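You operate a simulated robot arm through the tools that you are given. There is no shell and no other tool.

Carry out the task below with a simulated robot arm. There is one attempt and no reset: what you move stays moved.

TASK
Move the grey brick to the packing box, then shut the stock box with a wet sponge inside.
Fine: wet the spare sponge on the wetting pad; fold both flaps of the stock box down; the other brick stays; don't drop the brick; keep fingers from under the flaps.

It is judged by the outcome, as a careful person would: the job done as asked, and still so three seconds after it is handed in. It fails if anything else is knocked over, pushed out of place, dropped, spilled or broken. Flat cloth is picked up by pressing the open fingertips on it (5 to 10 N) and closing them slowly along it; thin cloth reads only 2 to 8 mm in the jaws.

THE ROBOT
A 6-joint arm with a two-finger gripper, fixed in place. Base frame: the origin is at the foot of the arm, x ahead of it, y to its left, z up; the work surface is at about z = 76. Readings come in cm, degrees, newtons and seconds.
Its first joint turns from -166.0 to 166.0 degrees. Payload 3.43 kg.
Tool frame: the origin (TCP) lies between the finger pads and is the grasp point; the fingertips stand 2 cm ahead of it; z points along the fingers, y is the line along which they close. Largest opening 19 cm; the body of the gripper starts 24.8 cm behind the TCP.
Orientation is that of the tool frame in the base frame, as a unit quaternion [w, x, y, z]. With the fingers straight down and closing along the base's y, the tool's x points along the base's -x, its y along +y and its z along -z.

THE INTERFACE
- The arm moves only by the tool jog_arm. Its argument "commands" is one flat list of numbers, 7 for each row, row after row: the shift along the tool's x, y, z in units of 100 mm (1.0 is 100 mm), then the turn, a rotation vector about the tool's x, y, z in units of 180 degrees (1.0 is 180 degrees), then the opening, from 0 (shut) to 1 (fully open). In form: [dx, dy, dz, ax, ay, az, claw, dx, dy, dz, ax, ay, az, claw, ...]. A call has 1 to 20 rows; each row is the pose to reach, as a shift and turn from the pose commanded when the call began, along the tool's axes at that moment. A call with a number of a shift or a turn outside -1 to 1 is refused whole. A row lasts 0.2 s, in which the tool goes at most 5 cm and 8.6 degrees; a call with a longer step from one row to the next is refused whole, and so is a gripper value outside its range. Where a pose cannot be reached the arm comes as near as it can. A force on the tool above 90 N (or 10 N above the force at the start of the call, whichever is more), or a blocked arm, ends the call early, and 0.2 s more pass. The fingers move at their own pace (about 4.5 cm/s each) and stop on an object; they squeeze with about 33 N. The grip force told is the motor's: it shows also when the fingers shut on nothing. Time passes only in rows, and 0.2 s behind the last, so rows that repeat a pose let the fingers close. The reply holds the time, the measured pose of the TCP, the force on the tool along the base axes, the opening and the grip force, in the units named above and with some noise, with the torque about the TCP (base axes, N m) and any sound that the robot's microphone picked up.
- Cameras (640 x 400 px; columns grow to the right, rows downward): "scene" is fixed at [39.87, 64.9, 129.97]; the picture's right is [0.46, -0.89, 0.00], its down [-0.84, -0.44, -0.32] and it looks along [0.28, 0.15, -0.95] (base axes); focal length 214 px, centre (320, 200). "wrist" rides on the gripper at [7, -0.8, -28.8] in the tool frame; the picture's right is [0.12, 0.99, 0.00], its down [-0.96, 0.12, -0.25] and it looks along [-0.25, 0.03, 0.97] (tool axes); focal length 261 px, centre (320, 200). There is no depth. A picture from a camera that has moved, and an enlarged one, comes with that camera's place and axes in the base frame and with its lens.
- snapshot(camera): a new picture of that camera. It takes no simulated time.
- lift_body(by): slides the trunk up (or, below 0, down) by that many cm; the arm rides with it, the base frame stays. It gives what a move gives, with no picture.
- inspect(camera, box): a new picture of the part [left, top, right, bottom] of that camera's present view, enlarged. It takes no simulated time.
- close_job(): hands the job in; it is judged then, once.

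Places have to be worked out from the pictures, the camera data and where the tool is seen. Open the gripper and draw the arm clear of the work before you hand the job in, unless the task says otherwise.

The tools are called after "Request:" as a command line: name --argument value ..., lists and objects as JSON in quotes. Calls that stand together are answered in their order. jog_arm: Moves the arm, as the interface text tells. Its arguments: {"type":"object","properties":{"commands":{"type":"array","items":{"type":"number"}}},"required":["commands"]} The other tools are called the same way: lift_body (by) slides the trunk up or down; snapshot (camera) takes a picture; inspect (camera, box) takes an enlarged picture of a part of a camera's view; close_job () hands the job in.

At the start:

```text
t: 0.0
tool_pos: [40.67, 84.9, 94.02]
tcp_rot: [0.0, 0.0, 1.0, 0.001]
ft_force: [-0.6, -0.7, -0.1]
wrist_torque: [0.01, -0.01, 0.01]
finger_gap: 19.02
gripper_force: 0.1
trunk travel left (down, up): [-10.0, 14.0]
```

scene: 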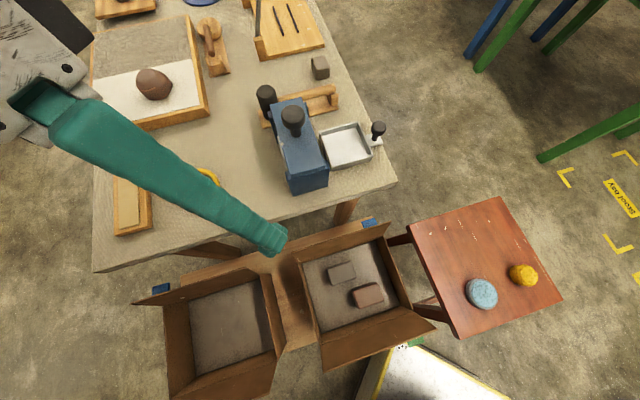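
wrist: 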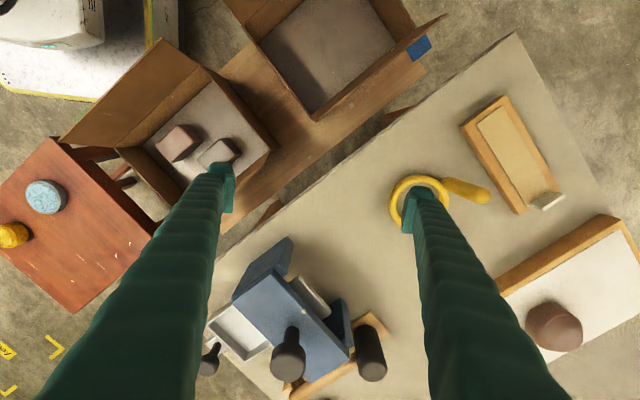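

I start by looking closer at the boxes and the small table before moving anything.

Request:
inspect --camera "scene" --box '[130, 200, 450, 400]'

Request:
inspect --camera "scene" --box '[240, 60, 560, 260]'

Request:
inspect --camera "scene" --box '[380, 180, 600, 360]'

Request:
inspect --camera "wrist" --box '[0, 0, 320, 200]'

Request:
inspect --camera "wrist" --box '[200, 0, 520, 200]'

```text
2.00 times, centred on (290, 300) of scene
camera zoom: at [39.87, 64.9, 129.97], right [0.46, -0.89, 0.0], down [-0.84, -0.44, -0.32], along [0.28, 0.15, -0.95], focal length 429 px, centre (380, 0)
```

zoom: 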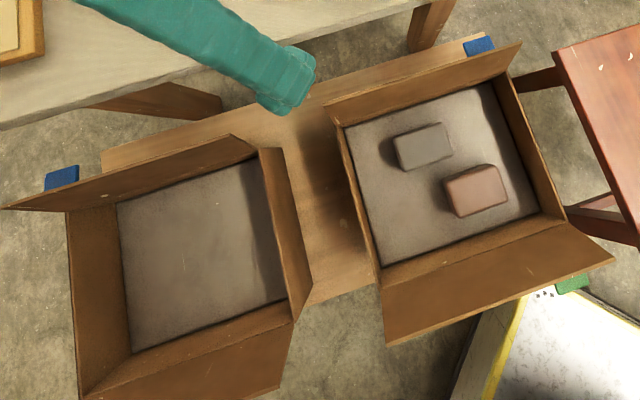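

```text
2.00 times, centred on (400, 160) of scene
camera zoom: at [39.87, 64.9, 129.97], right [0.46, -0.89, 0.0], down [-0.84, -0.44, -0.32], along [0.28, 0.15, -0.95], focal length 429 px, centre (160, 280)
```

zoom: 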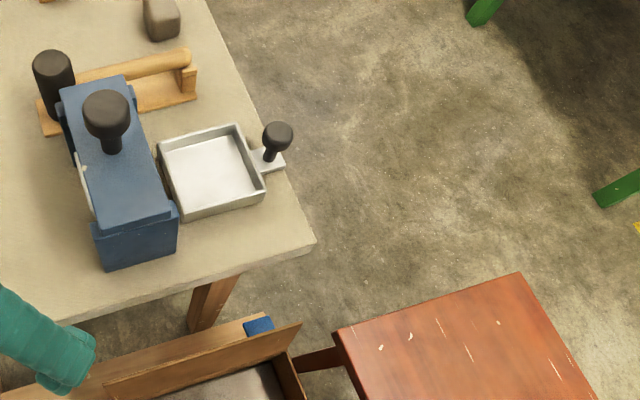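

```text
2.22 times, centred on (490, 270) of scene
camera zoom: at [39.87, 64.9, 129.97], right [0.46, -0.89, 0.0], down [-0.84, -0.44, -0.32], along [0.28, 0.15, -0.95], focal length 477 px, centre (-58, 44)
```

zoom: 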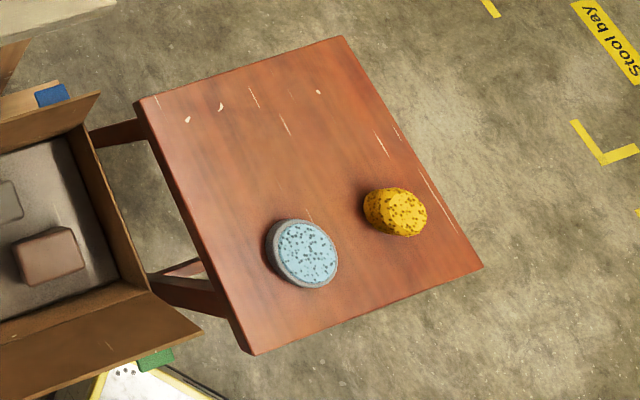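

```text
2.00 times, centred on (160, 100) of wrist
camera zoom: at [33.77, 84.16, 122.75], right [-0.12, 0.99, 0.0], down [0.96, 0.12, 0.25], along [0.25, 0.03, -0.97], focal length 521 px, centre (640, 400)
```

zoom: 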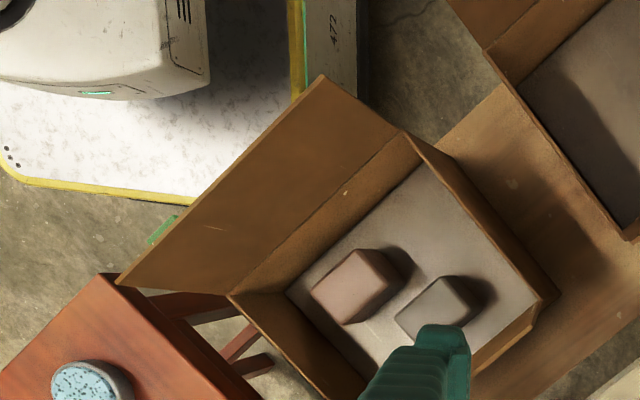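

```text
2.00 times, centred on (360, 100) of wrist
camera zoom: at [33.77, 84.16, 122.75], right [-0.12, 0.99, 0.0], down [0.96, 0.12, 0.25], along [0.25, 0.03, -0.97], focal length 521 px, centre (240, 400)
```

zoom: 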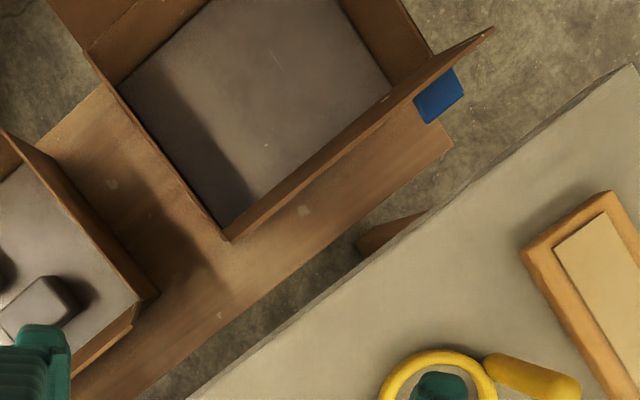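

The bricks lie in the right-hand box on a lower bench (about z 50), the sponges on a red table (about z 60), and the main table is at 76. I raise the arm first, for a wider and safer look.

Request:
jog_arm --commands '[0, 0, -0.4, 0, 0, 0, 1, 0, 0, -0.8, 0, 0, 0, 1, 0, 0, -1.0, 0, 0, 0, 1, 0, 0, -1.0, 0, 0, 0, 1]'

Request:
snapshot --camera "wrist"

Request:
snapshot --camera "scene"

```text
t: 1.0
tool_pos: [40.75, 85.01, 103.96]
tcp_rot: [0.0, 0.001, 1.0, 0.0]
ft_force: [-1.2, 0.3, 0.2]
wrist_torque: [0.02, 0.03, -0.01]
finger_gap: 19.03
gripper_force: 0.0
trunk travel left (down, up): [-10.0, 14.0]
```

```text
taken
camera wrist: at [33.77, 84.22, 132.72], right [-0.12, 0.99, 0.0], down [0.96, 0.12, 0.25], along [0.25, 0.03, -0.97], focal length 261 px, centre (320, 200)
```

wrist: 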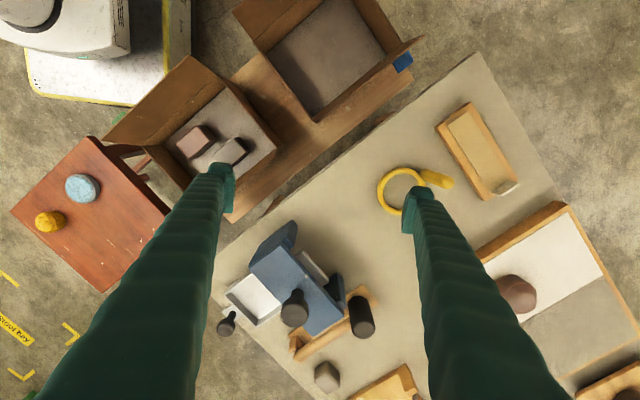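

```text
taken
```

scene: 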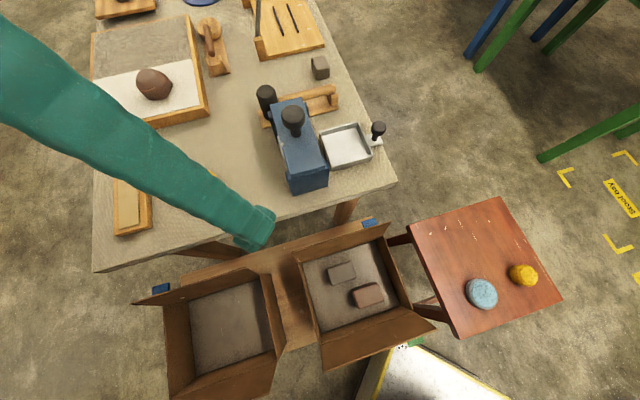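

All within reach seems to lie nearer the base than the main table, and I have not yet seen which thing is the wetting pad. I move back over the boxes at this safe height (z 104), 20 cm towards -y, and look again.

Request:
jog_arm --commands '[0, -0.45, 0, 0, 0, 0, 1, 0, -0.9, 0, 0, 0, 0, 1, 0, -1.0, 0, 0, 0, 0, 1]'

Request:
jog_arm --commands '[0, -0.45, 0, 0, 0, 0, 1, 0, -0.9, 0, 0, 0, 0, 1, 0, -1.0, 0, 0, 0, 0, 1]'

Request:
snapshot --camera "wrist"

Request:
snapshot --camera "scene"

```text
t: 1.8
tool_pos: [40.77, 75.01, 103.92]
tcp_rot: [0.001, 0.0, 1.0, -0.001]
ft_force: [-0.7, 0.1, 0.1]
wrist_torque: [0.01, -0.02, 0.03]
finger_gap: 19.0
gripper_force: 0.0
trunk travel left (down, up): [-10.0, 14.0]
```

```text
t: 2.6
tool_pos: [40.82, 64.95, 103.93]
tcp_rot: [0.0, 0.0, 1.0, 0.0]
ft_force: [-0.6, -0.1, -0.7]
wrist_torque: [0.0, -0.01, 0.01]
finger_gap: 18.98
gripper_force: 0.1
trunk travel left (down, up): [-10.0, 14.0]
```

```text
taken
camera wrist: at [33.78, 64.14, 132.74], right [-0.12, 0.99, 0.0], down [0.96, 0.12, 0.25], along [0.25, 0.03, -0.97], focal length 261 px, centre (320, 200)
```

wrist: 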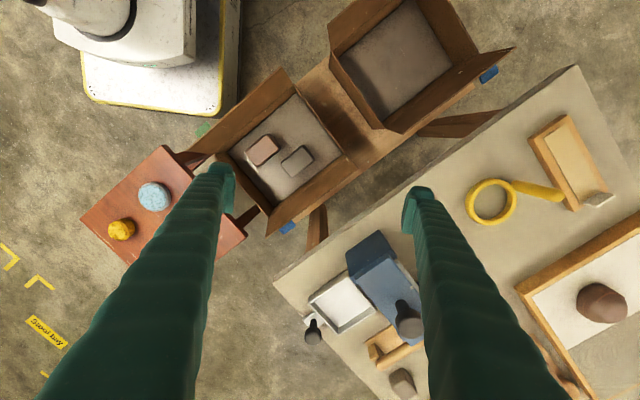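

```text
taken
```

scene: 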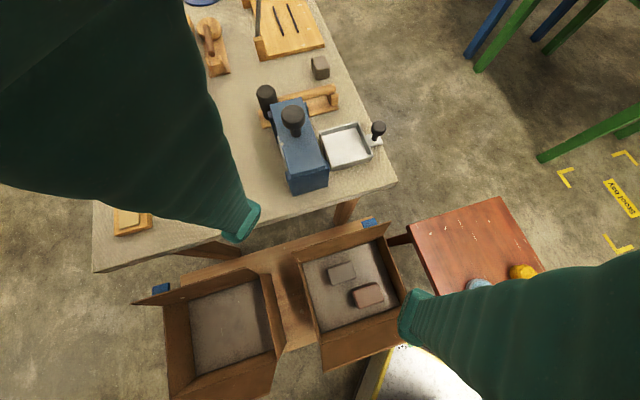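

Now a good view of both boxes from above; I zoom in on them, the sponges and the table tray.

Request:
inspect --camera "wrist" --box '[180, 50, 380, 250]'

Request:
inspect --camera "wrist" --box '[320, 0, 520, 150]'

Request:
inspect --camera "wrist" --box '[70, 130, 270, 280]'

Request:
inspect --camera "wrist" --box '[260, 220, 440, 400]'

```text
2.00 times, centred on (280, 150) of wrist
camera zoom: at [33.78, 64.14, 132.74], right [-0.12, 0.99, 0.0], down [0.96, 0.12, 0.25], along [0.25, 0.03, -0.97], focal length 521 px, centre (400, 300)
```

zoom: 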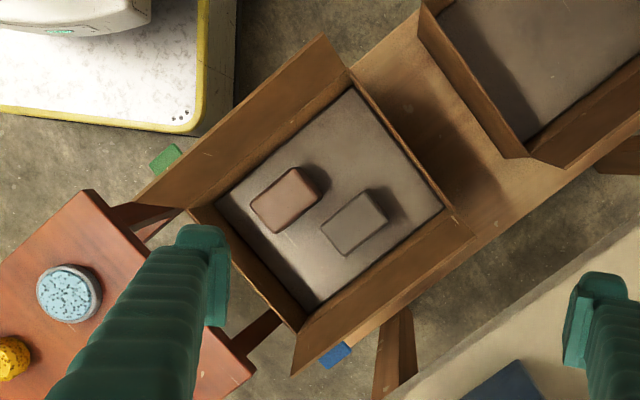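

```text
2.67 times, centred on (420, 75) of wrist
camera zoom: at [33.78, 64.14, 132.74], right [-0.12, 0.99, 0.0], down [0.96, 0.12, 0.25], along [0.25, 0.03, -0.97], focal length 695 px, centre (53, 533)
```

zoom: 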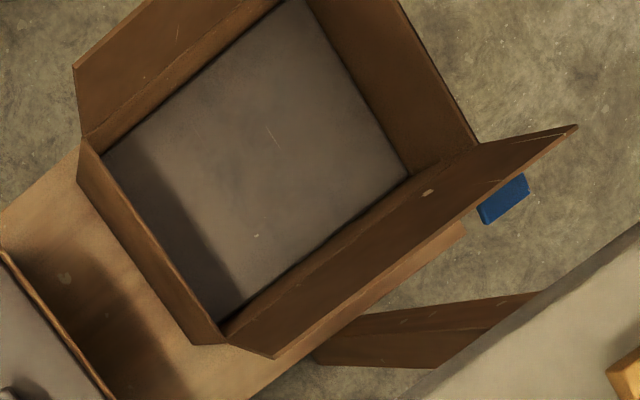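

```text
2.67 times, centred on (170, 205) of wrist
camera zoom: at [33.78, 64.14, 132.74], right [-0.12, 0.99, 0.0], down [0.96, 0.12, 0.25], along [0.25, 0.03, -0.97], focal length 695 px, centre (720, 187)
```

zoom: 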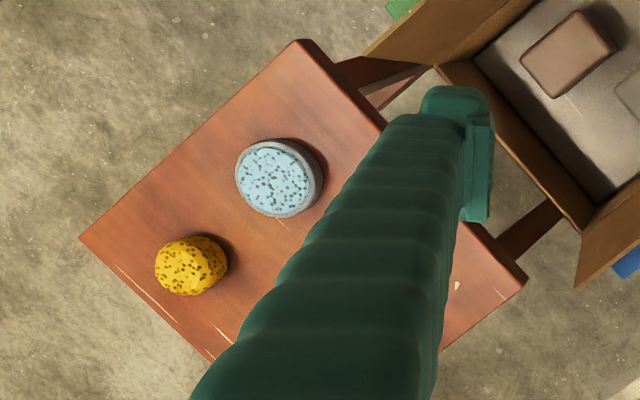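

```text
2.22 times, centred on (350, 310) of wrist
camera zoom: at [33.78, 64.14, 132.74], right [-0.12, 0.99, 0.0], down [0.96, 0.12, 0.25], along [0.25, 0.03, -0.97], focal length 579 px, centre (253, -44)
```

zoom: 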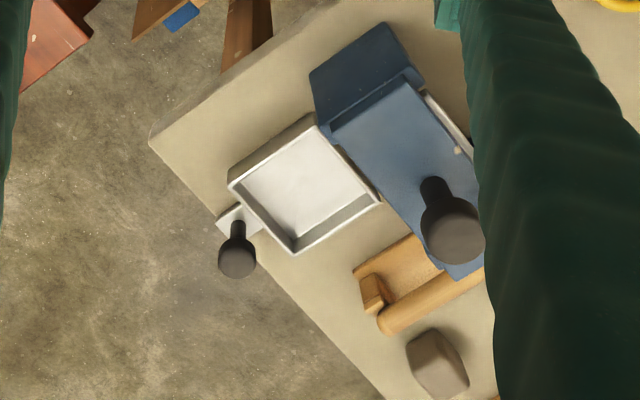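

The blue disc with a grey rim on the red table looks like the wetting pad, and the yellow lump beside it the sponge. I move over the red table at height to see both closely.

Request:
jog_arm --commands '[0, -0.48, 0, 0, 0, 0, 1, -0.2, -0.92, 0, 0, 0, 0, 1, -0.4, -1.0, 0, 0, 0, 0, 1]'

Request:
jog_arm --commands '[0, -0.48, 0, 0, 0, 0, 1, -0.2, -0.92, 0, 0, 0, 0, 1, -0.4, -1.0, 0, 0, 0, 0, 1]'

Request:
jog_arm --commands '[0, -0.48, 0, 0, 0, 0, 1, -0.2, -0.92, 0, 0, 0, 0, 1, -0.4, -1.0, 0, 0, 0, 0, 1]'

Request:
snapshot --camera "wrist"

Request:
snapshot --camera "scene"

```text
t: 3.4
tool_pos: [44.73, 54.88, 104.11]
tcp_rot: [0.0, 0.001, 1.0, 0.0]
ft_force: [0.3, -0.8, 0.3]
wrist_torque: [0.01, -0.1, 0.01]
finger_gap: 19.02
gripper_force: 0.1
trunk travel left (down, up): [-10.0, 14.0]
```

```text
t: 4.2
tool_pos: [48.87, 44.9, 104.0]
tcp_rot: [0.0, 0.0, 1.0, 0.001]
ft_force: [-0.1, -0.3, 0.2]
wrist_torque: [-0.04, -0.09, 0.01]
finger_gap: 19.0
gripper_force: 0.1
trunk travel left (down, up): [-10.0, 14.0]
```

```text
t: 5.0
tool_pos: [52.65, 34.93, 103.97]
tcp_rot: [0.0, 0.001, 1.0, 0.001]
ft_force: [-0.5, -0.7, -0.5]
wrist_torque: [0.03, -0.11, -0.02]
finger_gap: 19.0
gripper_force: 0.0
trunk travel left (down, up): [-10.0, 14.0]
```

```text
taken
camera wrist: at [45.81, 34.15, 132.83], right [-0.12, 0.99, 0.0], down [0.96, 0.12, 0.25], along [0.25, 0.03, -0.97], focal length 261 px, centre (320, 200)
```

wrist: 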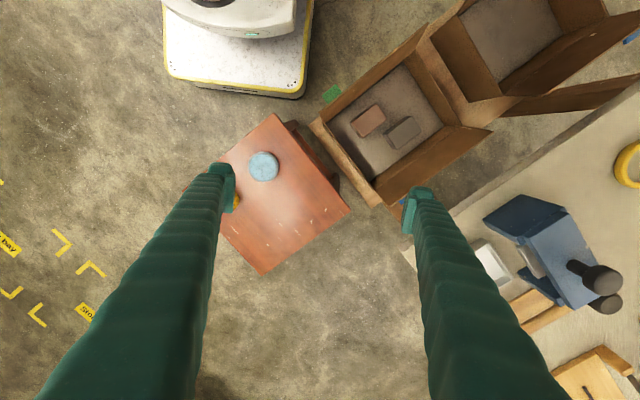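

```text
taken
```

scene: 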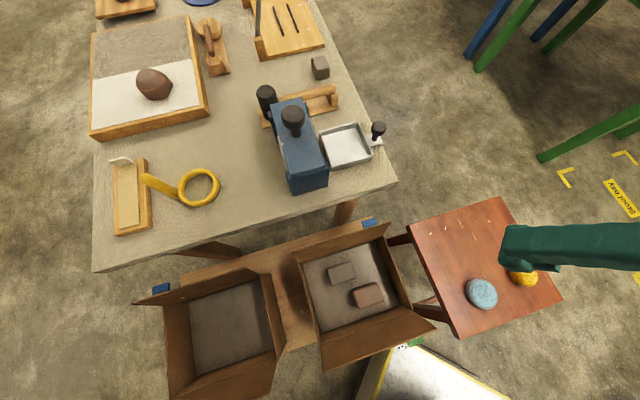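

The blue disc and red table are clear in view; I go further so that both discs lie between the fingers, and zoom.

Request:
jog_arm --commands '[0, -0.48, 0.2, 0, 0, 0, 1, 0, -0.92, 0.4, 0, 0, 0, 1, 0, -1.0, 0.6, 0, 0, 0, 1]'

Request:
jog_arm --commands '[0, -0.48, 0, 0, 0, 0, 1, 0, -0.92, 0, 0, 0, 0, 1, 0, -1.0, 0, 0, 0, 0, 1]'

Request:
snapshot --camera "wrist"

Request:
inspect --camera "wrist" --box '[220, 80, 420, 220]'

```text
refused: row 1 steps farther than a row can; nothing moved
```

```text
t: 5.8
tool_pos: [52.76, 24.86, 103.91]
tcp_rot: [0.0, 0.0, 1.0, 0.001]
ft_force: [-0.5, -0.2, 0.3]
wrist_torque: [-0.06, -0.01, 0.0]
finger_gap: 18.99
gripper_force: 0.2
trunk travel left (down, up): [-10.0, 14.0]
```

```text
taken
camera wrist: at [45.73, 24.06, 132.78], right [-0.12, 0.99, 0.0], down [0.96, 0.12, 0.25], along [0.25, 0.03, -0.97], focal length 261 px, centre (320, 200)
```

wrist: 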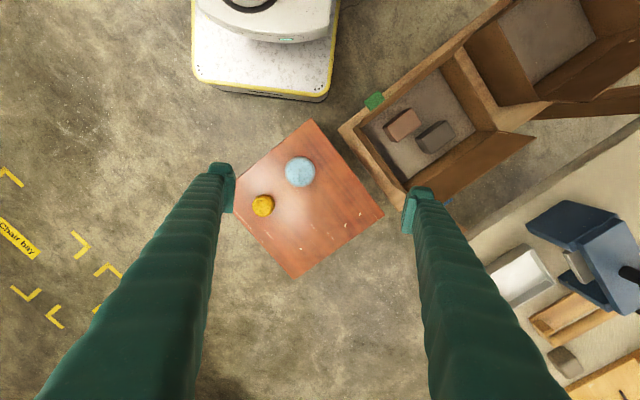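

```text
2.86 times, centred on (320, 150) of wrist
camera zoom: at [45.73, 24.06, 132.78], right [-0.12, 0.99, 0.0], down [0.96, 0.12, 0.25], along [0.25, 0.03, -0.97], focal length 745 px, centre (320, 343)
```

zoom: 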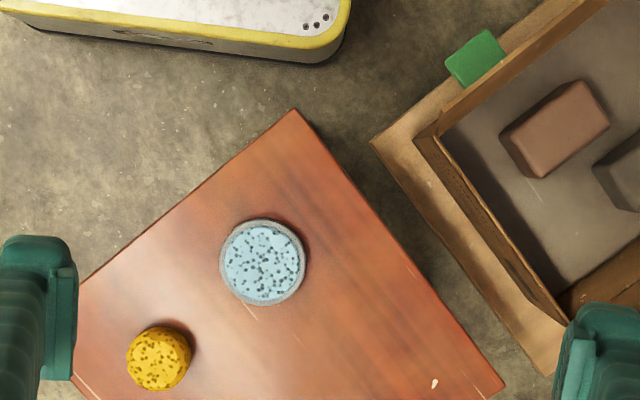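

Confirmed: a blue rimmed pad and a smaller yellow sponge. First the brick: I travel back above the stock box at height.

Request:
jog_arm --commands '[0.12, 0.42, 0, 0, 0, 0, 1, 0.245, 0.83, 0, 0, 0, 0, 1]'

Request:
jog_arm --commands '[0.12, 0.42, 0, 0, 0, 0, 1, 0.245, 0.83, 0, 0, 0, 0, 1]'

Request:
jog_arm --commands '[0.12, 0.42, 0, 0, 0, 0, 1, 0.245, 0.83, 0, 0, 0, 0, 1]'

Request:
jog_arm --commands '[0.12, 0.42, 0, 0, 0, 0, 1, 0.245, 0.83, 0, 0, 0, 0, 1]'

Request:
jog_arm --commands '[0, 0, 0, 0, 0, 0.045, 0.9, 0, 0, 0, 0, 0, 0.09, 0.8, 0, 0, 0, 0, 0, 0.135, 0.7, 0, 0, 0, 0, 0, 0.18, 0.6, 0, 0, 0, 0, 0, 0.225, 0.5, 0, 0, 0, 0, 0, 0.25, 0.45, 0, 0, 0, 0, 0, 0.25, 0.45]'

Request:
snapshot --camera "wrist"

Request:
inspect --camera "wrist" --box '[220, 60, 420, 260]'

```text
t: 6.4
tool_pos: [50.33, 33.24, 103.88]
tcp_rot: [0.0, 0.0, 1.0, 0.0]
ft_force: [-0.3, -0.7, 0.5]
wrist_torque: [0.14, 0.02, -0.01]
finger_gap: 18.99
gripper_force: 0.1
trunk travel left (down, up): [-10.0, 14.0]
```

```text
t: 7.0
tool_pos: [47.76, 41.54, 103.93]
tcp_rot: [-0.001, 0.001, 1.0, 0.001]
ft_force: [0.0, -0.5, 0.8]
wrist_torque: [0.16, -0.06, -0.01]
finger_gap: 19.01
gripper_force: 0.1
trunk travel left (down, up): [-10.0, 14.0]
```

```text
t: 7.6
tool_pos: [45.33, 49.72, 104.14]
tcp_rot: [0.0, 0.001, 1.0, 0.0]
ft_force: [0.3, -0.3, 1.0]
wrist_torque: [0.24, -0.01, 0.01]
finger_gap: 19.01
gripper_force: 0.0
trunk travel left (down, up): [-10.0, 14.0]
```

```text
t: 8.2
tool_pos: [42.96, 58.2, 103.99]
tcp_rot: [0.0, 0.0, 1.0, 0.0]
ft_force: [0.0, -0.9, -0.1]
wrist_torque: [0.16, -0.02, 0.02]
finger_gap: 18.97
gripper_force: 0.1
trunk travel left (down, up): [-10.0, 14.0]
```

```text
t: 9.8
tool_pos: [42.98, 58.15, 103.94]
tcp_rot: [0.001, 0.383, 0.924, 0.0]
ft_force: [-0.2, 0.8, -0.5]
wrist_torque: [0.02, 0.02, 0.02]
finger_gap: 8.56
gripper_force: 0.2
trunk travel left (down, up): [-10.0, 14.0]
```

```text
taken
camera wrist: at [37.43, 62.61, 132.77], right [0.62, 0.79, 0.0], down [0.76, -0.6, 0.25], along [0.19, -0.15, -0.97], focal length 261 px, centre (320, 200)
```

wrist: 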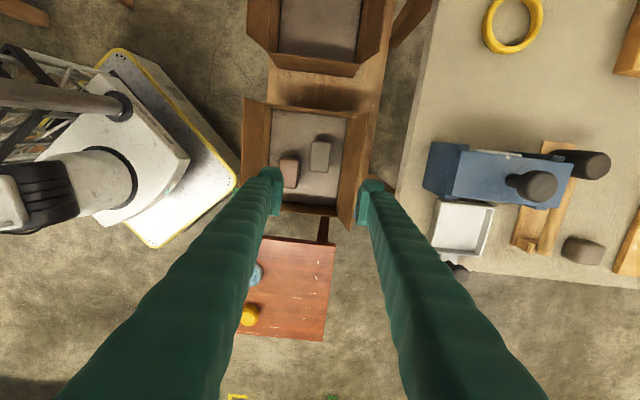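

```text
2.00 times, centred on (320, 160) of wrist
camera zoom: at [37.43, 62.61, 132.77], right [0.62, 0.79, 0.0], down [0.76, -0.6, 0.25], along [0.19, -0.15, -0.97], focal length 521 px, centre (320, 280)
```

zoom: 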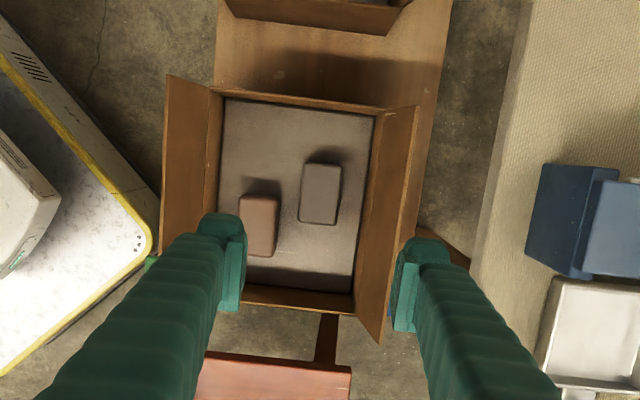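

I see the grey brick between the fingers; I zoom further for its outline and angle.

Request:
inspect --camera "wrist" --box '[280, 120, 360, 200]'

Request:
inspect --camera "scene" --box '[290, 220, 430, 360]'

```text
5.00 times, centred on (320, 160) of wrist
camera zoom: at [37.43, 62.61, 132.77], right [0.62, 0.79, 0.0], down [0.76, -0.6, 0.25], along [0.19, -0.15, -0.97], focal length 1303 px, centre (320, 400)
```

zoom: 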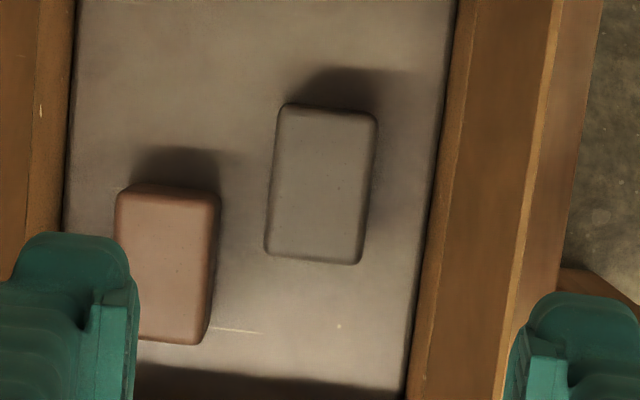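

```text
2.86 times, centred on (360, 290) of scene
camera zoom: at [39.87, 64.9, 129.97], right [0.46, -0.89, 0.0], down [-0.84, -0.44, -0.32], along [0.28, 0.15, -0.95], focal length 613 px, centre (206, -57)
```

zoom: 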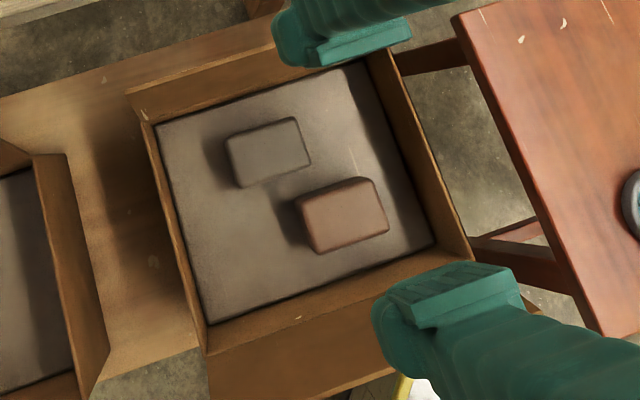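

The grey brick is centred near (42.7, 58.5), long axis along 135°, about 6 x 9.5 cm, so the tool at 45° matches it. I centre on it, set the opening to about 7.6 cm and go down to z ≈ 74 to look again.

Request:
jog_arm --commands '[0.07, 0.005, 0.3, 0, 0, 0, 0.4, 0.07, 0.005, 0.7, 0, 0, 0, 0.4, 0.07, 0.005, 1.0, 0, 0, 0, 0.4]'

Request:
jog_arm --commands '[0, 0, 0.4, 0, 0, 0, 0.4, 0, 0, 0.8, 0, 0, 0, 0.4, 0, 0, 1.0, 0, 0, 0, 0.4]'

Request:
jog_arm --commands '[0, 0, 0.4, 0, 0, 0, 0.4, 0, 0, 0.7, 0, 0, 0, 0.4, 0, 0, 1.0, 0, 0, 0, 0.4, 0, 0, 1.0, 0, 0, 0, 0.4]'

Request:
snapshot --camera "wrist"

Request:
snapshot --camera "scene"

```text
t: 10.6
tool_pos: [42.49, 58.63, 93.96]
tcp_rot: [0.0, 0.382, 0.924, 0.001]
ft_force: [0.2, 0.2, 0.6]
wrist_torque: [0.05, 0.0, -0.01]
finger_gap: 7.62
gripper_force: 0.0
trunk travel left (down, up): [-10.0, 14.0]
```

```text
t: 11.4
tool_pos: [42.54, 58.79, 83.99]
tcp_rot: [0.0, 0.383, 0.924, 0.0]
ft_force: [-0.3, -0.8, 0.5]
wrist_torque: [0.03, -0.02, -0.02]
finger_gap: 7.58
gripper_force: 0.0
trunk travel left (down, up): [-10.0, 14.0]
```

```text
t: 12.4
tool_pos: [42.53, 58.67, 73.91]
tcp_rot: [0.0, 0.383, 0.924, 0.0]
ft_force: [-0.7, -0.1, -0.1]
wrist_torque: [-0.02, 0.01, -0.03]
finger_gap: 7.58
gripper_force: 0.2
trunk travel left (down, up): [-10.0, 14.0]
```

```text
taken
camera wrist: at [36.99, 63.2, 102.76], right [0.62, 0.79, 0.0], down [0.76, -0.6, 0.25], along [0.19, -0.15, -0.97], focal length 261 px, centre (320, 200)
```

wrist: 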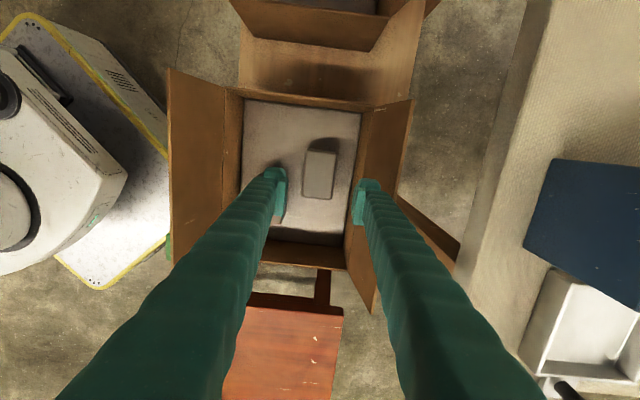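

```text
taken
```

scene: 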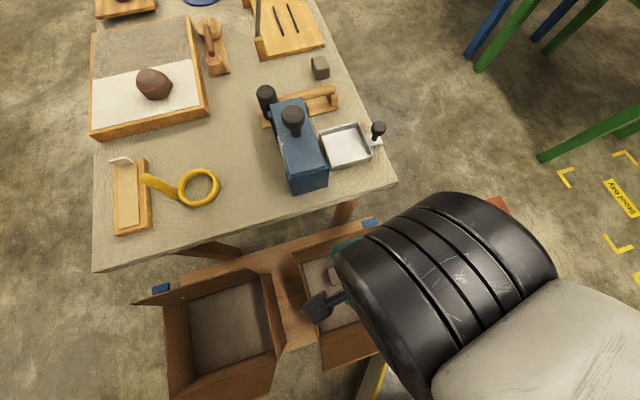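

The brick sits right under the TCP (predicted pixel 320,170 against seen 320,174). I go down another 10 cm, with the fingertips then just at the rim, and check.

Request:
jog_arm --commands '[-0.02, 0, 0.3, 0, 0, 0, 0.4, -0.02, 0, 0.6, 0, 0, 0, 0.4, -0.02, 0, 0.9, 0, 0, 0, 0.4, -0.02, 0, 1.0, 0, 0, 0, 0.4]'

Request:
snapshot --camera "wrist"

Request:
inspect --camera "wrist" --box '[240, 80, 420, 260]'

```text
t: 13.4
tool_pos: [42.67, 58.59, 63.95]
tcp_rot: [0.0, 0.383, 0.924, 0.0]
ft_force: [-1.3, -0.2, 0.2]
wrist_torque: [0.0, -0.01, 0.01]
finger_gap: 7.59
gripper_force: 0.0
trunk travel left (down, up): [-10.0, 14.0]
```

```text
taken
camera wrist: at [37.12, 63.01, 92.77], right [0.62, 0.79, 0.0], down [0.76, -0.6, 0.25], along [0.19, -0.15, -0.97], focal length 261 px, centre (320, 200)
```

wrist: 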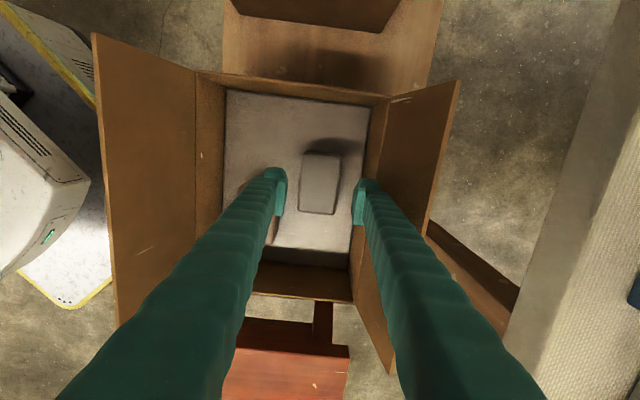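

```text
2.22 times, centred on (330, 170) of wrist
camera zoom: at [37.12, 63.01, 92.77], right [0.62, 0.79, 0.0], down [0.76, -0.6, 0.25], along [0.19, -0.15, -0.97], focal length 579 px, centre (298, 267)
```

zoom: 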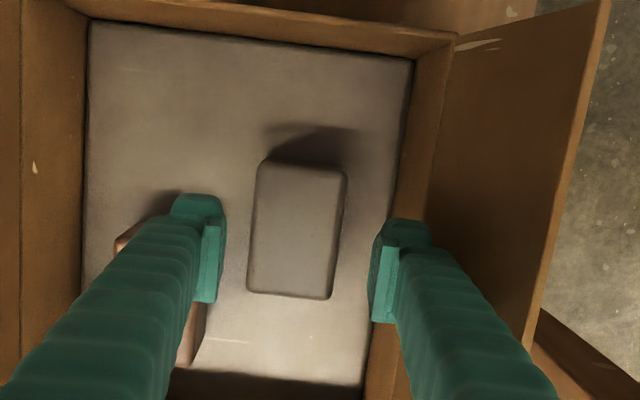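

Clearances are good: about 1.5 cm between the right finger and the wall, and the left finger clears the brown brick. I go down slowly to z ≈ 54.

Request:
jog_arm --commands '[0, 0, 0.2, 0, 0, 0, 0.4, 0, 0, 0.4, 0, 0, 0, 0.4, 0, 0, 0.6, 0, 0, 0, 0.4, 0, 0, 0.8, 0, 0, 0, 0.4, 0, 0, 0.95, 0, 0, 0, 0.4, 0, 0, 0.95, 0, 0, 0, 0.4]'

Request:
snapshot --camera "wrist"

Request:
inspect --camera "wrist" --box '[240, 100, 400, 260]'

Request:
inspect --camera "scene" --box '[240, 200, 440, 380]'

```text
t: 14.8
tool_pos: [42.71, 58.56, 54.43]
tcp_rot: [0.0, 0.383, 0.924, 0.0]
ft_force: [0.0, 0.4, 0.1]
wrist_torque: [-0.03, 0.0, 0.02]
finger_gap: 7.6
gripper_force: 0.1
trunk travel left (down, up): [-10.0, 14.0]
```

```text
taken
camera wrist: at [37.17, 62.9, 83.21], right [0.62, 0.79, 0.0], down [0.76, -0.6, 0.25], along [0.19, -0.15, -0.97], focal length 261 px, centre (320, 200)
```

wrist: 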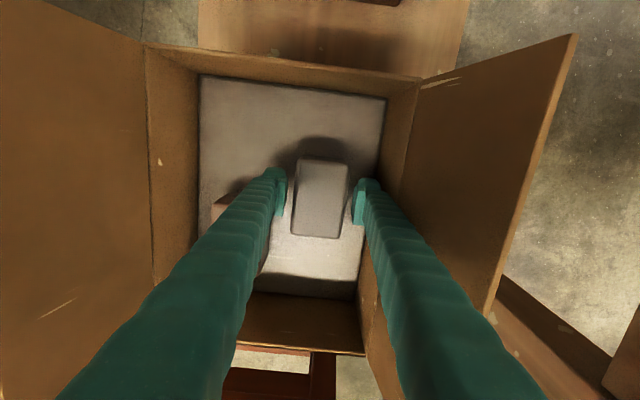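

```text
2.50 times, centred on (320, 180) of wrist
camera zoom: at [37.17, 62.9, 83.21], right [0.62, 0.79, 0.0], down [0.76, -0.6, 0.25], along [0.19, -0.15, -0.97], focal length 652 px, centre (320, 250)
```

zoom: 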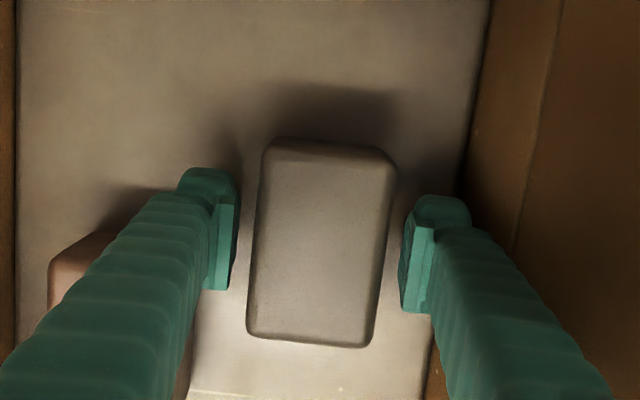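

```text
2.22 times, centred on (340, 290) of scene
camera zoom: at [39.87, 64.9, 129.97], right [0.46, -0.89, 0.0], down [-0.84, -0.44, -0.32], along [0.28, 0.15, -0.95], focal length 477 px, centre (276, 0)
```

zoom: 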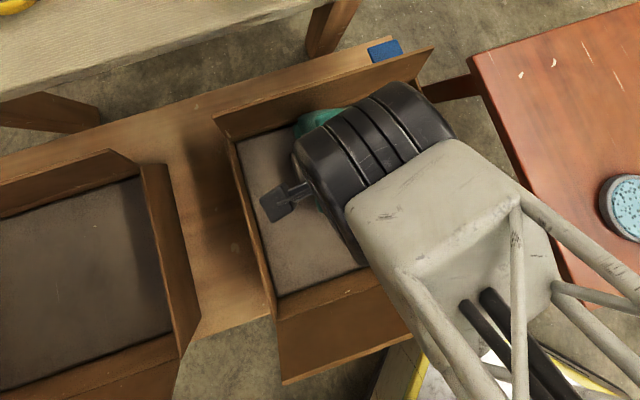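

The fingers straddle the brick with space on each side. I lower 3.3 cm in small steps (tips about 1 cm above the floor), watching the force.

Request:
jog_arm --commands '[0, 0, 0.1, 0, 0, 0, 0.4, 0, 0, 0.2, 0, 0, 0, 0.4, 0, 0, 0.28, 0, 0, 0, 0.4, 0, 0, 0.33, 0, 0, 0, 0.4, 0, 0, 0.33, 0, 0, 0, 0.4]'

Request:
inspect --camera "wrist" --box '[240, 100, 400, 260]'

```text
t: 16.0
tool_pos: [42.6, 58.5, 51.34]
tcp_rot: [0.0, 0.383, 0.924, 0.001]
ft_force: [-1.5, -3.1, 32.8]
wrist_torque: [-0.53, 0.51, 0.06]
finger_gap: 7.6
gripper_force: 0.2
trunk travel left (down, up): [-10.0, 14.0]
```

```text
2.50 times, centred on (320, 180) of wrist
camera zoom: at [37.09, 62.87, 80.19], right [0.62, 0.79, 0.0], down [0.76, -0.6, 0.25], along [0.2, -0.15, -0.97], focal length 652 px, centre (320, 250)
```

zoom: 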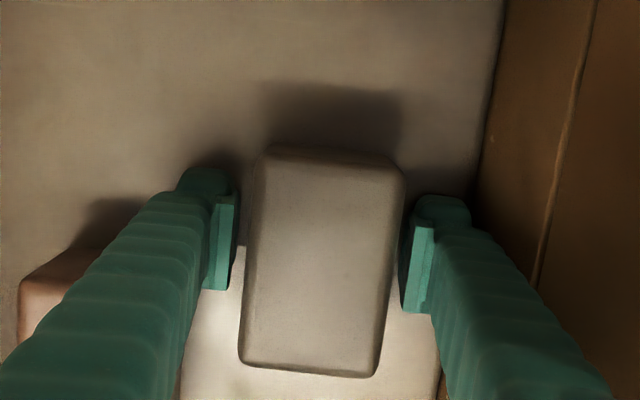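

The fingertips have touched the box floor (33 N up at TCP z 51.3, so the floor is near 49.3). I back off 0.5 cm and close on the brick.

Request:
jog_arm --commands '[0, 0, -0.03, 0, 0, 0, 0.4, 0, 0, -0.06, 0, 0, 0, 0.4, 0, 0, -0.06, 0, 0, 0, 0.4]'

Request:
jog_arm --commands '[0, 0, 0, 0, 0, 0, 0.35, 0, 0, 0, 0, 0, 0, 0.31, 0, 0, 0, 0, 0, 0, 0.27, 0, 0, 0, 0, 0, 0, 0.2, 0, 0, 0, 0, 0, 0, 0.1, 0, 0, 0, 0, 0, 0, 0, 0, 0, 0, 0, 0, 0, 0]'

Request:
inspect --camera "wrist" --box '[240, 100, 400, 260]'

```text
t: 16.8
tool_pos: [42.63, 58.6, 51.77]
tcp_rot: [0.0, 0.383, 0.924, 0.0]
ft_force: [0.1, 0.0, -1.1]
wrist_torque: [0.01, -0.01, 0.01]
finger_gap: 7.61
gripper_force: 0.0
trunk travel left (down, up): [-10.0, 14.0]
```

```text
t: 18.4
tool_pos: [42.62, 58.56, 51.85]
tcp_rot: [-0.001, 0.383, 0.924, 0.0]
ft_force: [-0.9, -0.8, 0.5]
wrist_torque: [0.04, -0.04, 0.03]
finger_gap: 6.01
gripper_force: 33.0
trunk travel left (down, up): [-10.0, 14.0]
```

```text
2.50 times, centred on (320, 180) of wrist
camera zoom: at [37.13, 62.96, 80.54], right [0.62, 0.79, 0.0], down [0.76, -0.6, 0.25], along [0.19, -0.15, -0.97], focal length 652 px, centre (320, 250)
```

zoom: 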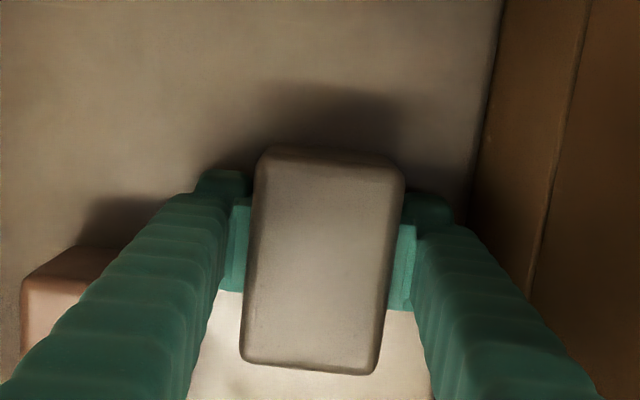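

Gripped at 6.0 cm with 33 N. I lift 2 cm slowly to feel the weight.

Request:
jog_arm --commands '[0, 0, -0.05, 0, 0, 0, 0, 0, 0, -0.1, 0, 0, 0, 0, 0, 0, -0.15, 0, 0, 0, 0, 0, 0, -0.2, 0, 0, 0, 0, 0, 0, -0.2, 0, 0, 0, 0]'

Request:
inspect --camera "wrist" --box '[240, 100, 400, 260]'

```text
t: 19.6
tool_pos: [42.62, 58.58, 53.75]
tcp_rot: [0.0, 0.382, 0.924, 0.0]
ft_force: [0.3, -0.2, -7.4]
wrist_torque: [0.0, 0.0, -0.01]
finger_gap: 6.02
gripper_force: 33.1
trunk travel left (down, up): [-10.0, 14.0]
```

```text
2.50 times, centred on (320, 180) of wrist
camera zoom: at [37.11, 62.97, 82.52], right [0.62, 0.79, 0.0], down [0.76, -0.6, 0.25], along [0.19, -0.15, -0.97], focal length 652 px, centre (320, 250)
```

zoom: 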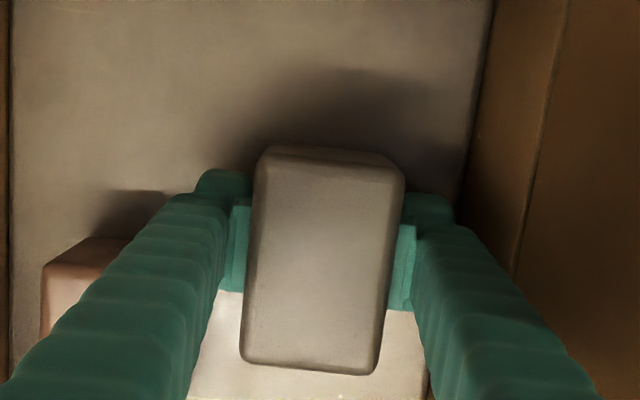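

It weighs about 0.75 kg and hangs without torque, so the grip is central. I lift it clear of the flaps, to z ≈ 82.

Request:
jog_arm --commands '[0, 0, -0.2, 0, 0, 0, 0, 0, 0, -0.4, 0, 0, 0, 0, 0, 0, -0.6, 0, 0, 0, 0, 0, 0, -0.8, 0, 0, 0, 0, 0, 0, -1.0, 0, 0, 0, 0]'

Request:
jog_arm --commands '[0, 0, -0.2, 0, 0, 0, 0, 0, 0, -0.4, 0, 0, 0, 0, 0, 0, -0.6, 0, 0, 0, 0, 0, 0, -0.8, 0, 0, 0, 0, 0, 0, -1.0, 0, 0, 0, 0]'

Request:
jog_arm --commands '[0, 0, -0.2, 0, 0, 0, 0, 0, 0, -0.4, 0, 0, 0, 0, 0, 0, -0.6, 0, 0, 0, 0, 0, 0, -0.8, 0, 0, 0, 0]'

Request:
snapshot --camera "wrist"

Request:
snapshot --camera "scene"

```text
t: 20.8
tool_pos: [42.66, 58.45, 63.7]
tcp_rot: [0.001, 0.383, 0.924, 0.0]
ft_force: [-0.2, 1.1, -6.4]
wrist_torque: [-0.02, 0.04, -0.01]
finger_gap: 5.98
gripper_force: 33.1
trunk travel left (down, up): [-10.0, 14.0]
```

```text
t: 22.0
tool_pos: [42.64, 58.54, 73.86]
tcp_rot: [0.0, 0.383, 0.924, 0.0]
ft_force: [0.5, 0.8, -6.5]
wrist_torque: [-0.02, 0.01, -0.02]
finger_gap: 6.01
gripper_force: 33.2
trunk travel left (down, up): [-10.0, 14.0]
```

```text
t: 23.0
tool_pos: [42.56, 58.52, 81.81]
tcp_rot: [0.0, 0.382, 0.924, -0.001]
ft_force: [0.2, 0.1, -6.7]
wrist_torque: [-0.04, 0.01, 0.01]
finger_gap: 6.0
gripper_force: 32.7
trunk travel left (down, up): [-10.0, 14.0]
```

```text
taken
camera wrist: at [37.11, 62.9, 110.57], right [0.62, 0.79, 0.0], down [0.76, -0.6, 0.25], along [0.19, -0.15, -0.97], focal length 261 px, centre (320, 200)
```

wrist: 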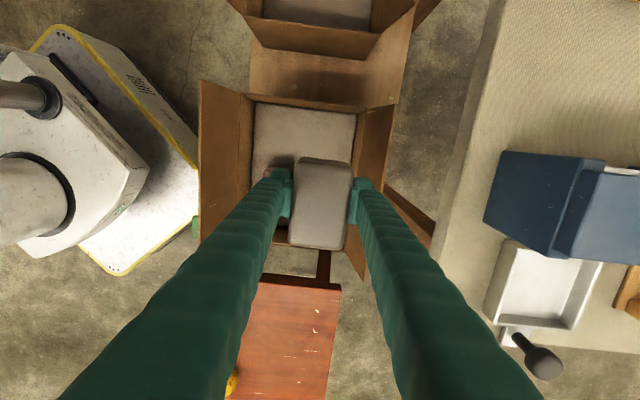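

```text
taken
```

scene: 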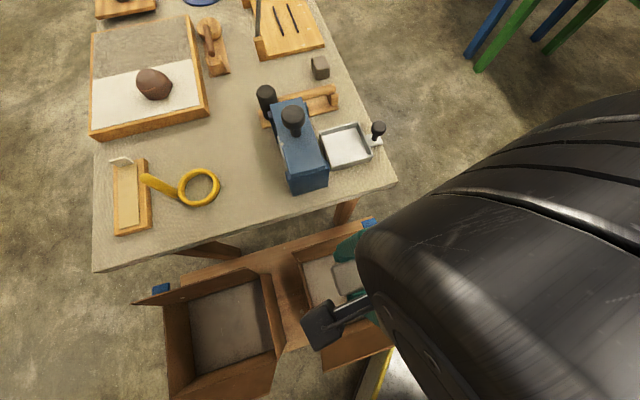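

The brick hangs well clear of the box. I carry it along the bench direction (tool +x) 40 cm and 4 cm towards the base side, to above the packing box, in gentle 2.5 cm steps.

Request:
jog_arm --commands '[0.25, -0.025, 0, 0, 0, 0, 0, 0.5, -0.05, 0, 0, 0, 0, 0, 0.75, -0.08, 0, 0, 0, 0, 0, 1.0, -0.105, 0, 0, 0, 0, 0]'

Request:
jog_arm --commands '[0.25, -0.025, 0, 0, 0, 0, 0, 0.5, -0.05, 0, 0, 0, 0, 0, 0.75, -0.08, 0, 0, 0, 0, 0, 1.0, -0.105, 0, 0, 0, 0, 0]'

Request:
jog_arm --commands '[0.25, -0.025, 0, 0, 0, 0, 0, 0.5, -0.05, 0, 0, 0, 0, 0, 0.75, -0.08, 0, 0, 0, 0, 0, 1.0, -0.105, 0, 0, 0, 0, 0]'

Request:
snapshot --camera "wrist"

Request:
snapshot --camera "scene"

```text
t: 24.0
tool_pos: [34.74, 64.76, 81.69]
tcp_rot: [-0.001, 0.383, 0.924, 0.001]
ft_force: [0.2, -0.6, -6.4]
wrist_torque: [0.08, 0.08, 0.02]
finger_gap: 6.0
gripper_force: 33.2
trunk travel left (down, up): [-10.0, 14.0]
```

```text
t: 25.0
tool_pos: [26.98, 71.21, 81.82]
tcp_rot: [0.0, 0.384, 0.923, 0.0]
ft_force: [1.2, -0.2, -5.3]
wrist_torque: [0.03, 0.05, -0.03]
finger_gap: 6.0
gripper_force: 32.5
trunk travel left (down, up): [-10.0, 14.0]
```

```text
t: 26.0
tool_pos: [19.22, 77.51, 81.71]
tcp_rot: [-0.001, 0.382, 0.924, 0.0]
ft_force: [0.8, 0.2, -6.0]
wrist_torque: [0.07, 0.07, -0.04]
finger_gap: 6.0
gripper_force: 33.4
trunk travel left (down, up): [-10.0, 14.0]
```

```text
taken
camera wrist: at [13.68, 81.94, 110.57], right [0.62, 0.79, 0.0], down [0.76, -0.6, 0.25], along [0.19, -0.15, -0.97], focal length 261 px, centre (320, 200)
```

wrist: 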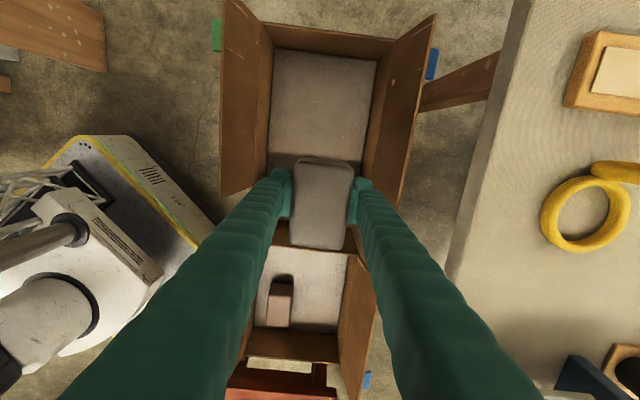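

```text
taken
```

scene: 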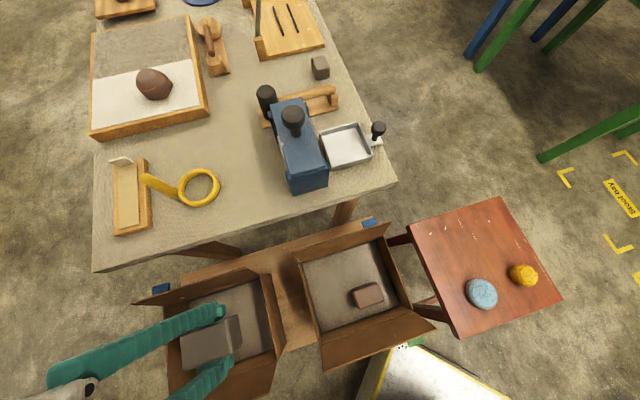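

The packing box centre works out at about (11, 84). I move the last 10 cm and look again before lowering.

Request:
jog_arm --commands '[0.25, -0.025, 0, 0, 0, 0, 0, 0.5, -0.05, 0, 0, 0, 0, 0, 0.75, -0.08, 0, 0, 0, 0, 0, 1.0, -0.11, 0, 0, 0, 0, 0, 1.0, -0.11, 0, 0, 0, 0, 0]'

Request:
snapshot --camera "wrist"

Request:
inspect --camera "scene" --box '[80, 220, 320, 400]'

```text
t: 27.2
tool_pos: [11.45, 83.86, 81.69]
tcp_rot: [0.0, 0.384, 0.923, 0.001]
ft_force: [0.3, -0.6, -6.6]
wrist_torque: [0.01, 0.0, -0.01]
finger_gap: 5.97
gripper_force: 33.5
trunk travel left (down, up): [-10.0, 14.0]
```

```text
taken
camera wrist: at [5.94, 88.28, 110.47], right [0.62, 0.79, 0.0], down [0.76, -0.6, 0.25], along [0.19, -0.15, -0.97], focal length 261 px, centre (320, 200)
```

wrist: 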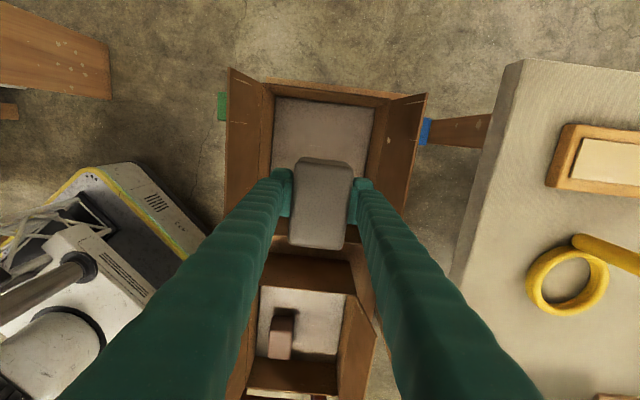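

```text
2.22 times, centred on (200, 310) of scene
camera zoom: at [39.87, 64.9, 129.97], right [0.46, -0.89, 0.0], down [-0.84, -0.44, -0.32], along [0.28, 0.15, -0.95], focal length 477 px, centre (587, -44)
```

zoom: 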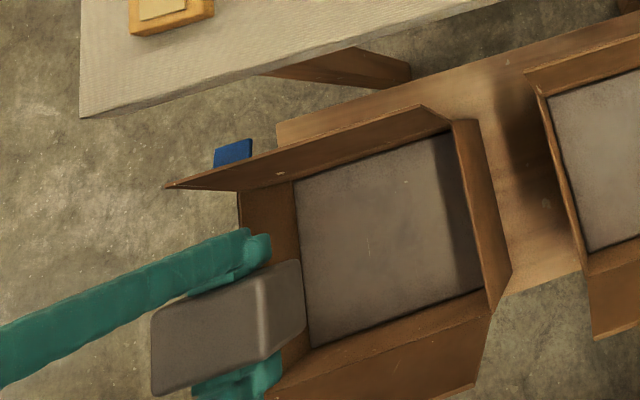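

The box floor spans columns about 270 to 368 around the drop line at (320,166), so I'm centred. I lower in moderate steps to z ≈ 62.

Request:
jog_arm --commands '[0, 0, 0.25, 0, 0, 0, 0, 0, 0, 0.5, 0, 0, 0, 0, 0, 0, 0.75, 0, 0, 0, 0, 0, 0, 1.0, 0, 0, 0, 0]'

Request:
jog_arm --commands '[0, 0, 0.25, 0, 0, 0, 0, 0, 0, 0.5, 0, 0, 0, 0, 0, 0, 0.75, 0, 0, 0, 0, 0, 0, 1.0, 0, 0, 0, 0]'

Request:
snapshot --camera "wrist"

Request:
inspect --camera "scene" --box '[80, 220, 320, 400]'

```text
t: 28.2
tool_pos: [11.53, 83.8, 71.7]
tcp_rot: [0.001, 0.383, 0.924, -0.002]
ft_force: [0.0, 0.4, -6.1]
wrist_torque: [0.13, -0.04, 0.04]
finger_gap: 6.0
gripper_force: 32.4
trunk travel left (down, up): [-10.0, 14.0]
```

```text
t: 29.2
tool_pos: [11.39, 83.7, 61.79]
tcp_rot: [0.0, 0.383, 0.924, 0.0]
ft_force: [-0.1, 0.0, -6.5]
wrist_torque: [0.06, 0.0, -0.01]
finger_gap: 5.99
gripper_force: 32.8
trunk travel left (down, up): [-10.0, 14.0]
```

```text
taken
camera wrist: at [5.83, 88.27, 90.56], right [0.62, 0.79, 0.0], down [0.76, -0.6, 0.25], along [0.19, -0.15, -0.97], focal length 261 px, centre (320, 200)
```

wrist: 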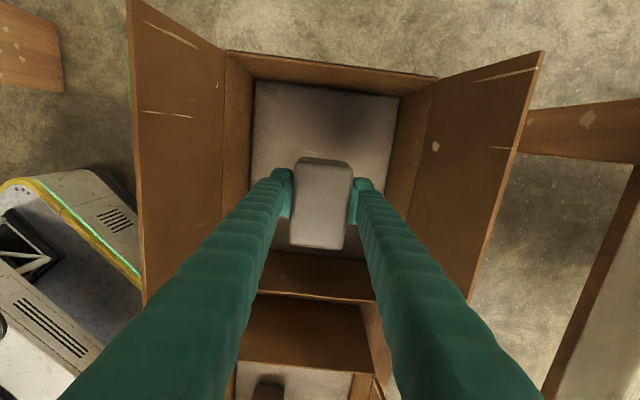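

```text
2.22 times, centred on (200, 310) of scene
camera zoom: at [39.87, 64.9, 129.97], right [0.46, -0.89, 0.0], down [-0.84, -0.44, -0.32], along [0.28, 0.15, -0.95], focal length 477 px, centre (587, -44)
```

zoom: 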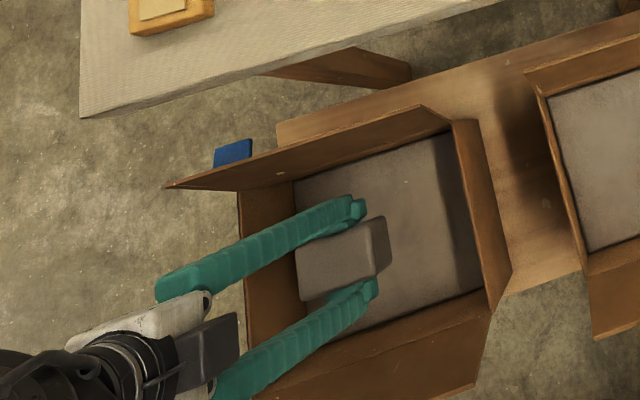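

It is well centred in the packing box. I lower to z ≈ 53.3, still about 1.5 cm above the expected floor contact.

Request:
jog_arm --commands '[0, 0, 0.2, 0, 0, 0, 0, 0, 0, 0.4, 0, 0, 0, 0, 0, 0, 0.6, 0, 0, 0, 0, 0, 0, 0.75, 0, 0, 0, 0, 0, 0, 0.85, 0, 0, 0, 0, 0, 0, 0.85, 0, 0, 0, 0]'

Request:
jog_arm --commands '[0, 0, 0.03, 0, 0, 0, 0, 0, 0, 0.06, 0, 0, 0, 0, 0, 0, 0.09, 0, 0, 0, 0, 0, 0, 0.09, 0, 0, 0, 0]'

```text
t: 30.6
tool_pos: [11.35, 83.78, 53.19]
tcp_rot: [0.0, 0.382, 0.924, 0.0]
ft_force: [-0.2, 0.0, -7.0]
wrist_torque: [0.04, -0.02, -0.01]
finger_gap: 6.03
gripper_force: 33.0
trunk travel left (down, up): [-10.0, 14.0]
```

```text
t: 31.6
tool_pos: [11.34, 83.87, 52.16]
tcp_rot: [0.0, 0.383, 0.924, 0.0]
ft_force: [-0.7, 0.0, -6.3]
wrist_torque: [0.02, 0.02, -0.01]
finger_gap: 6.02
gripper_force: 33.0
trunk travel left (down, up): [-10.0, 14.0]
```

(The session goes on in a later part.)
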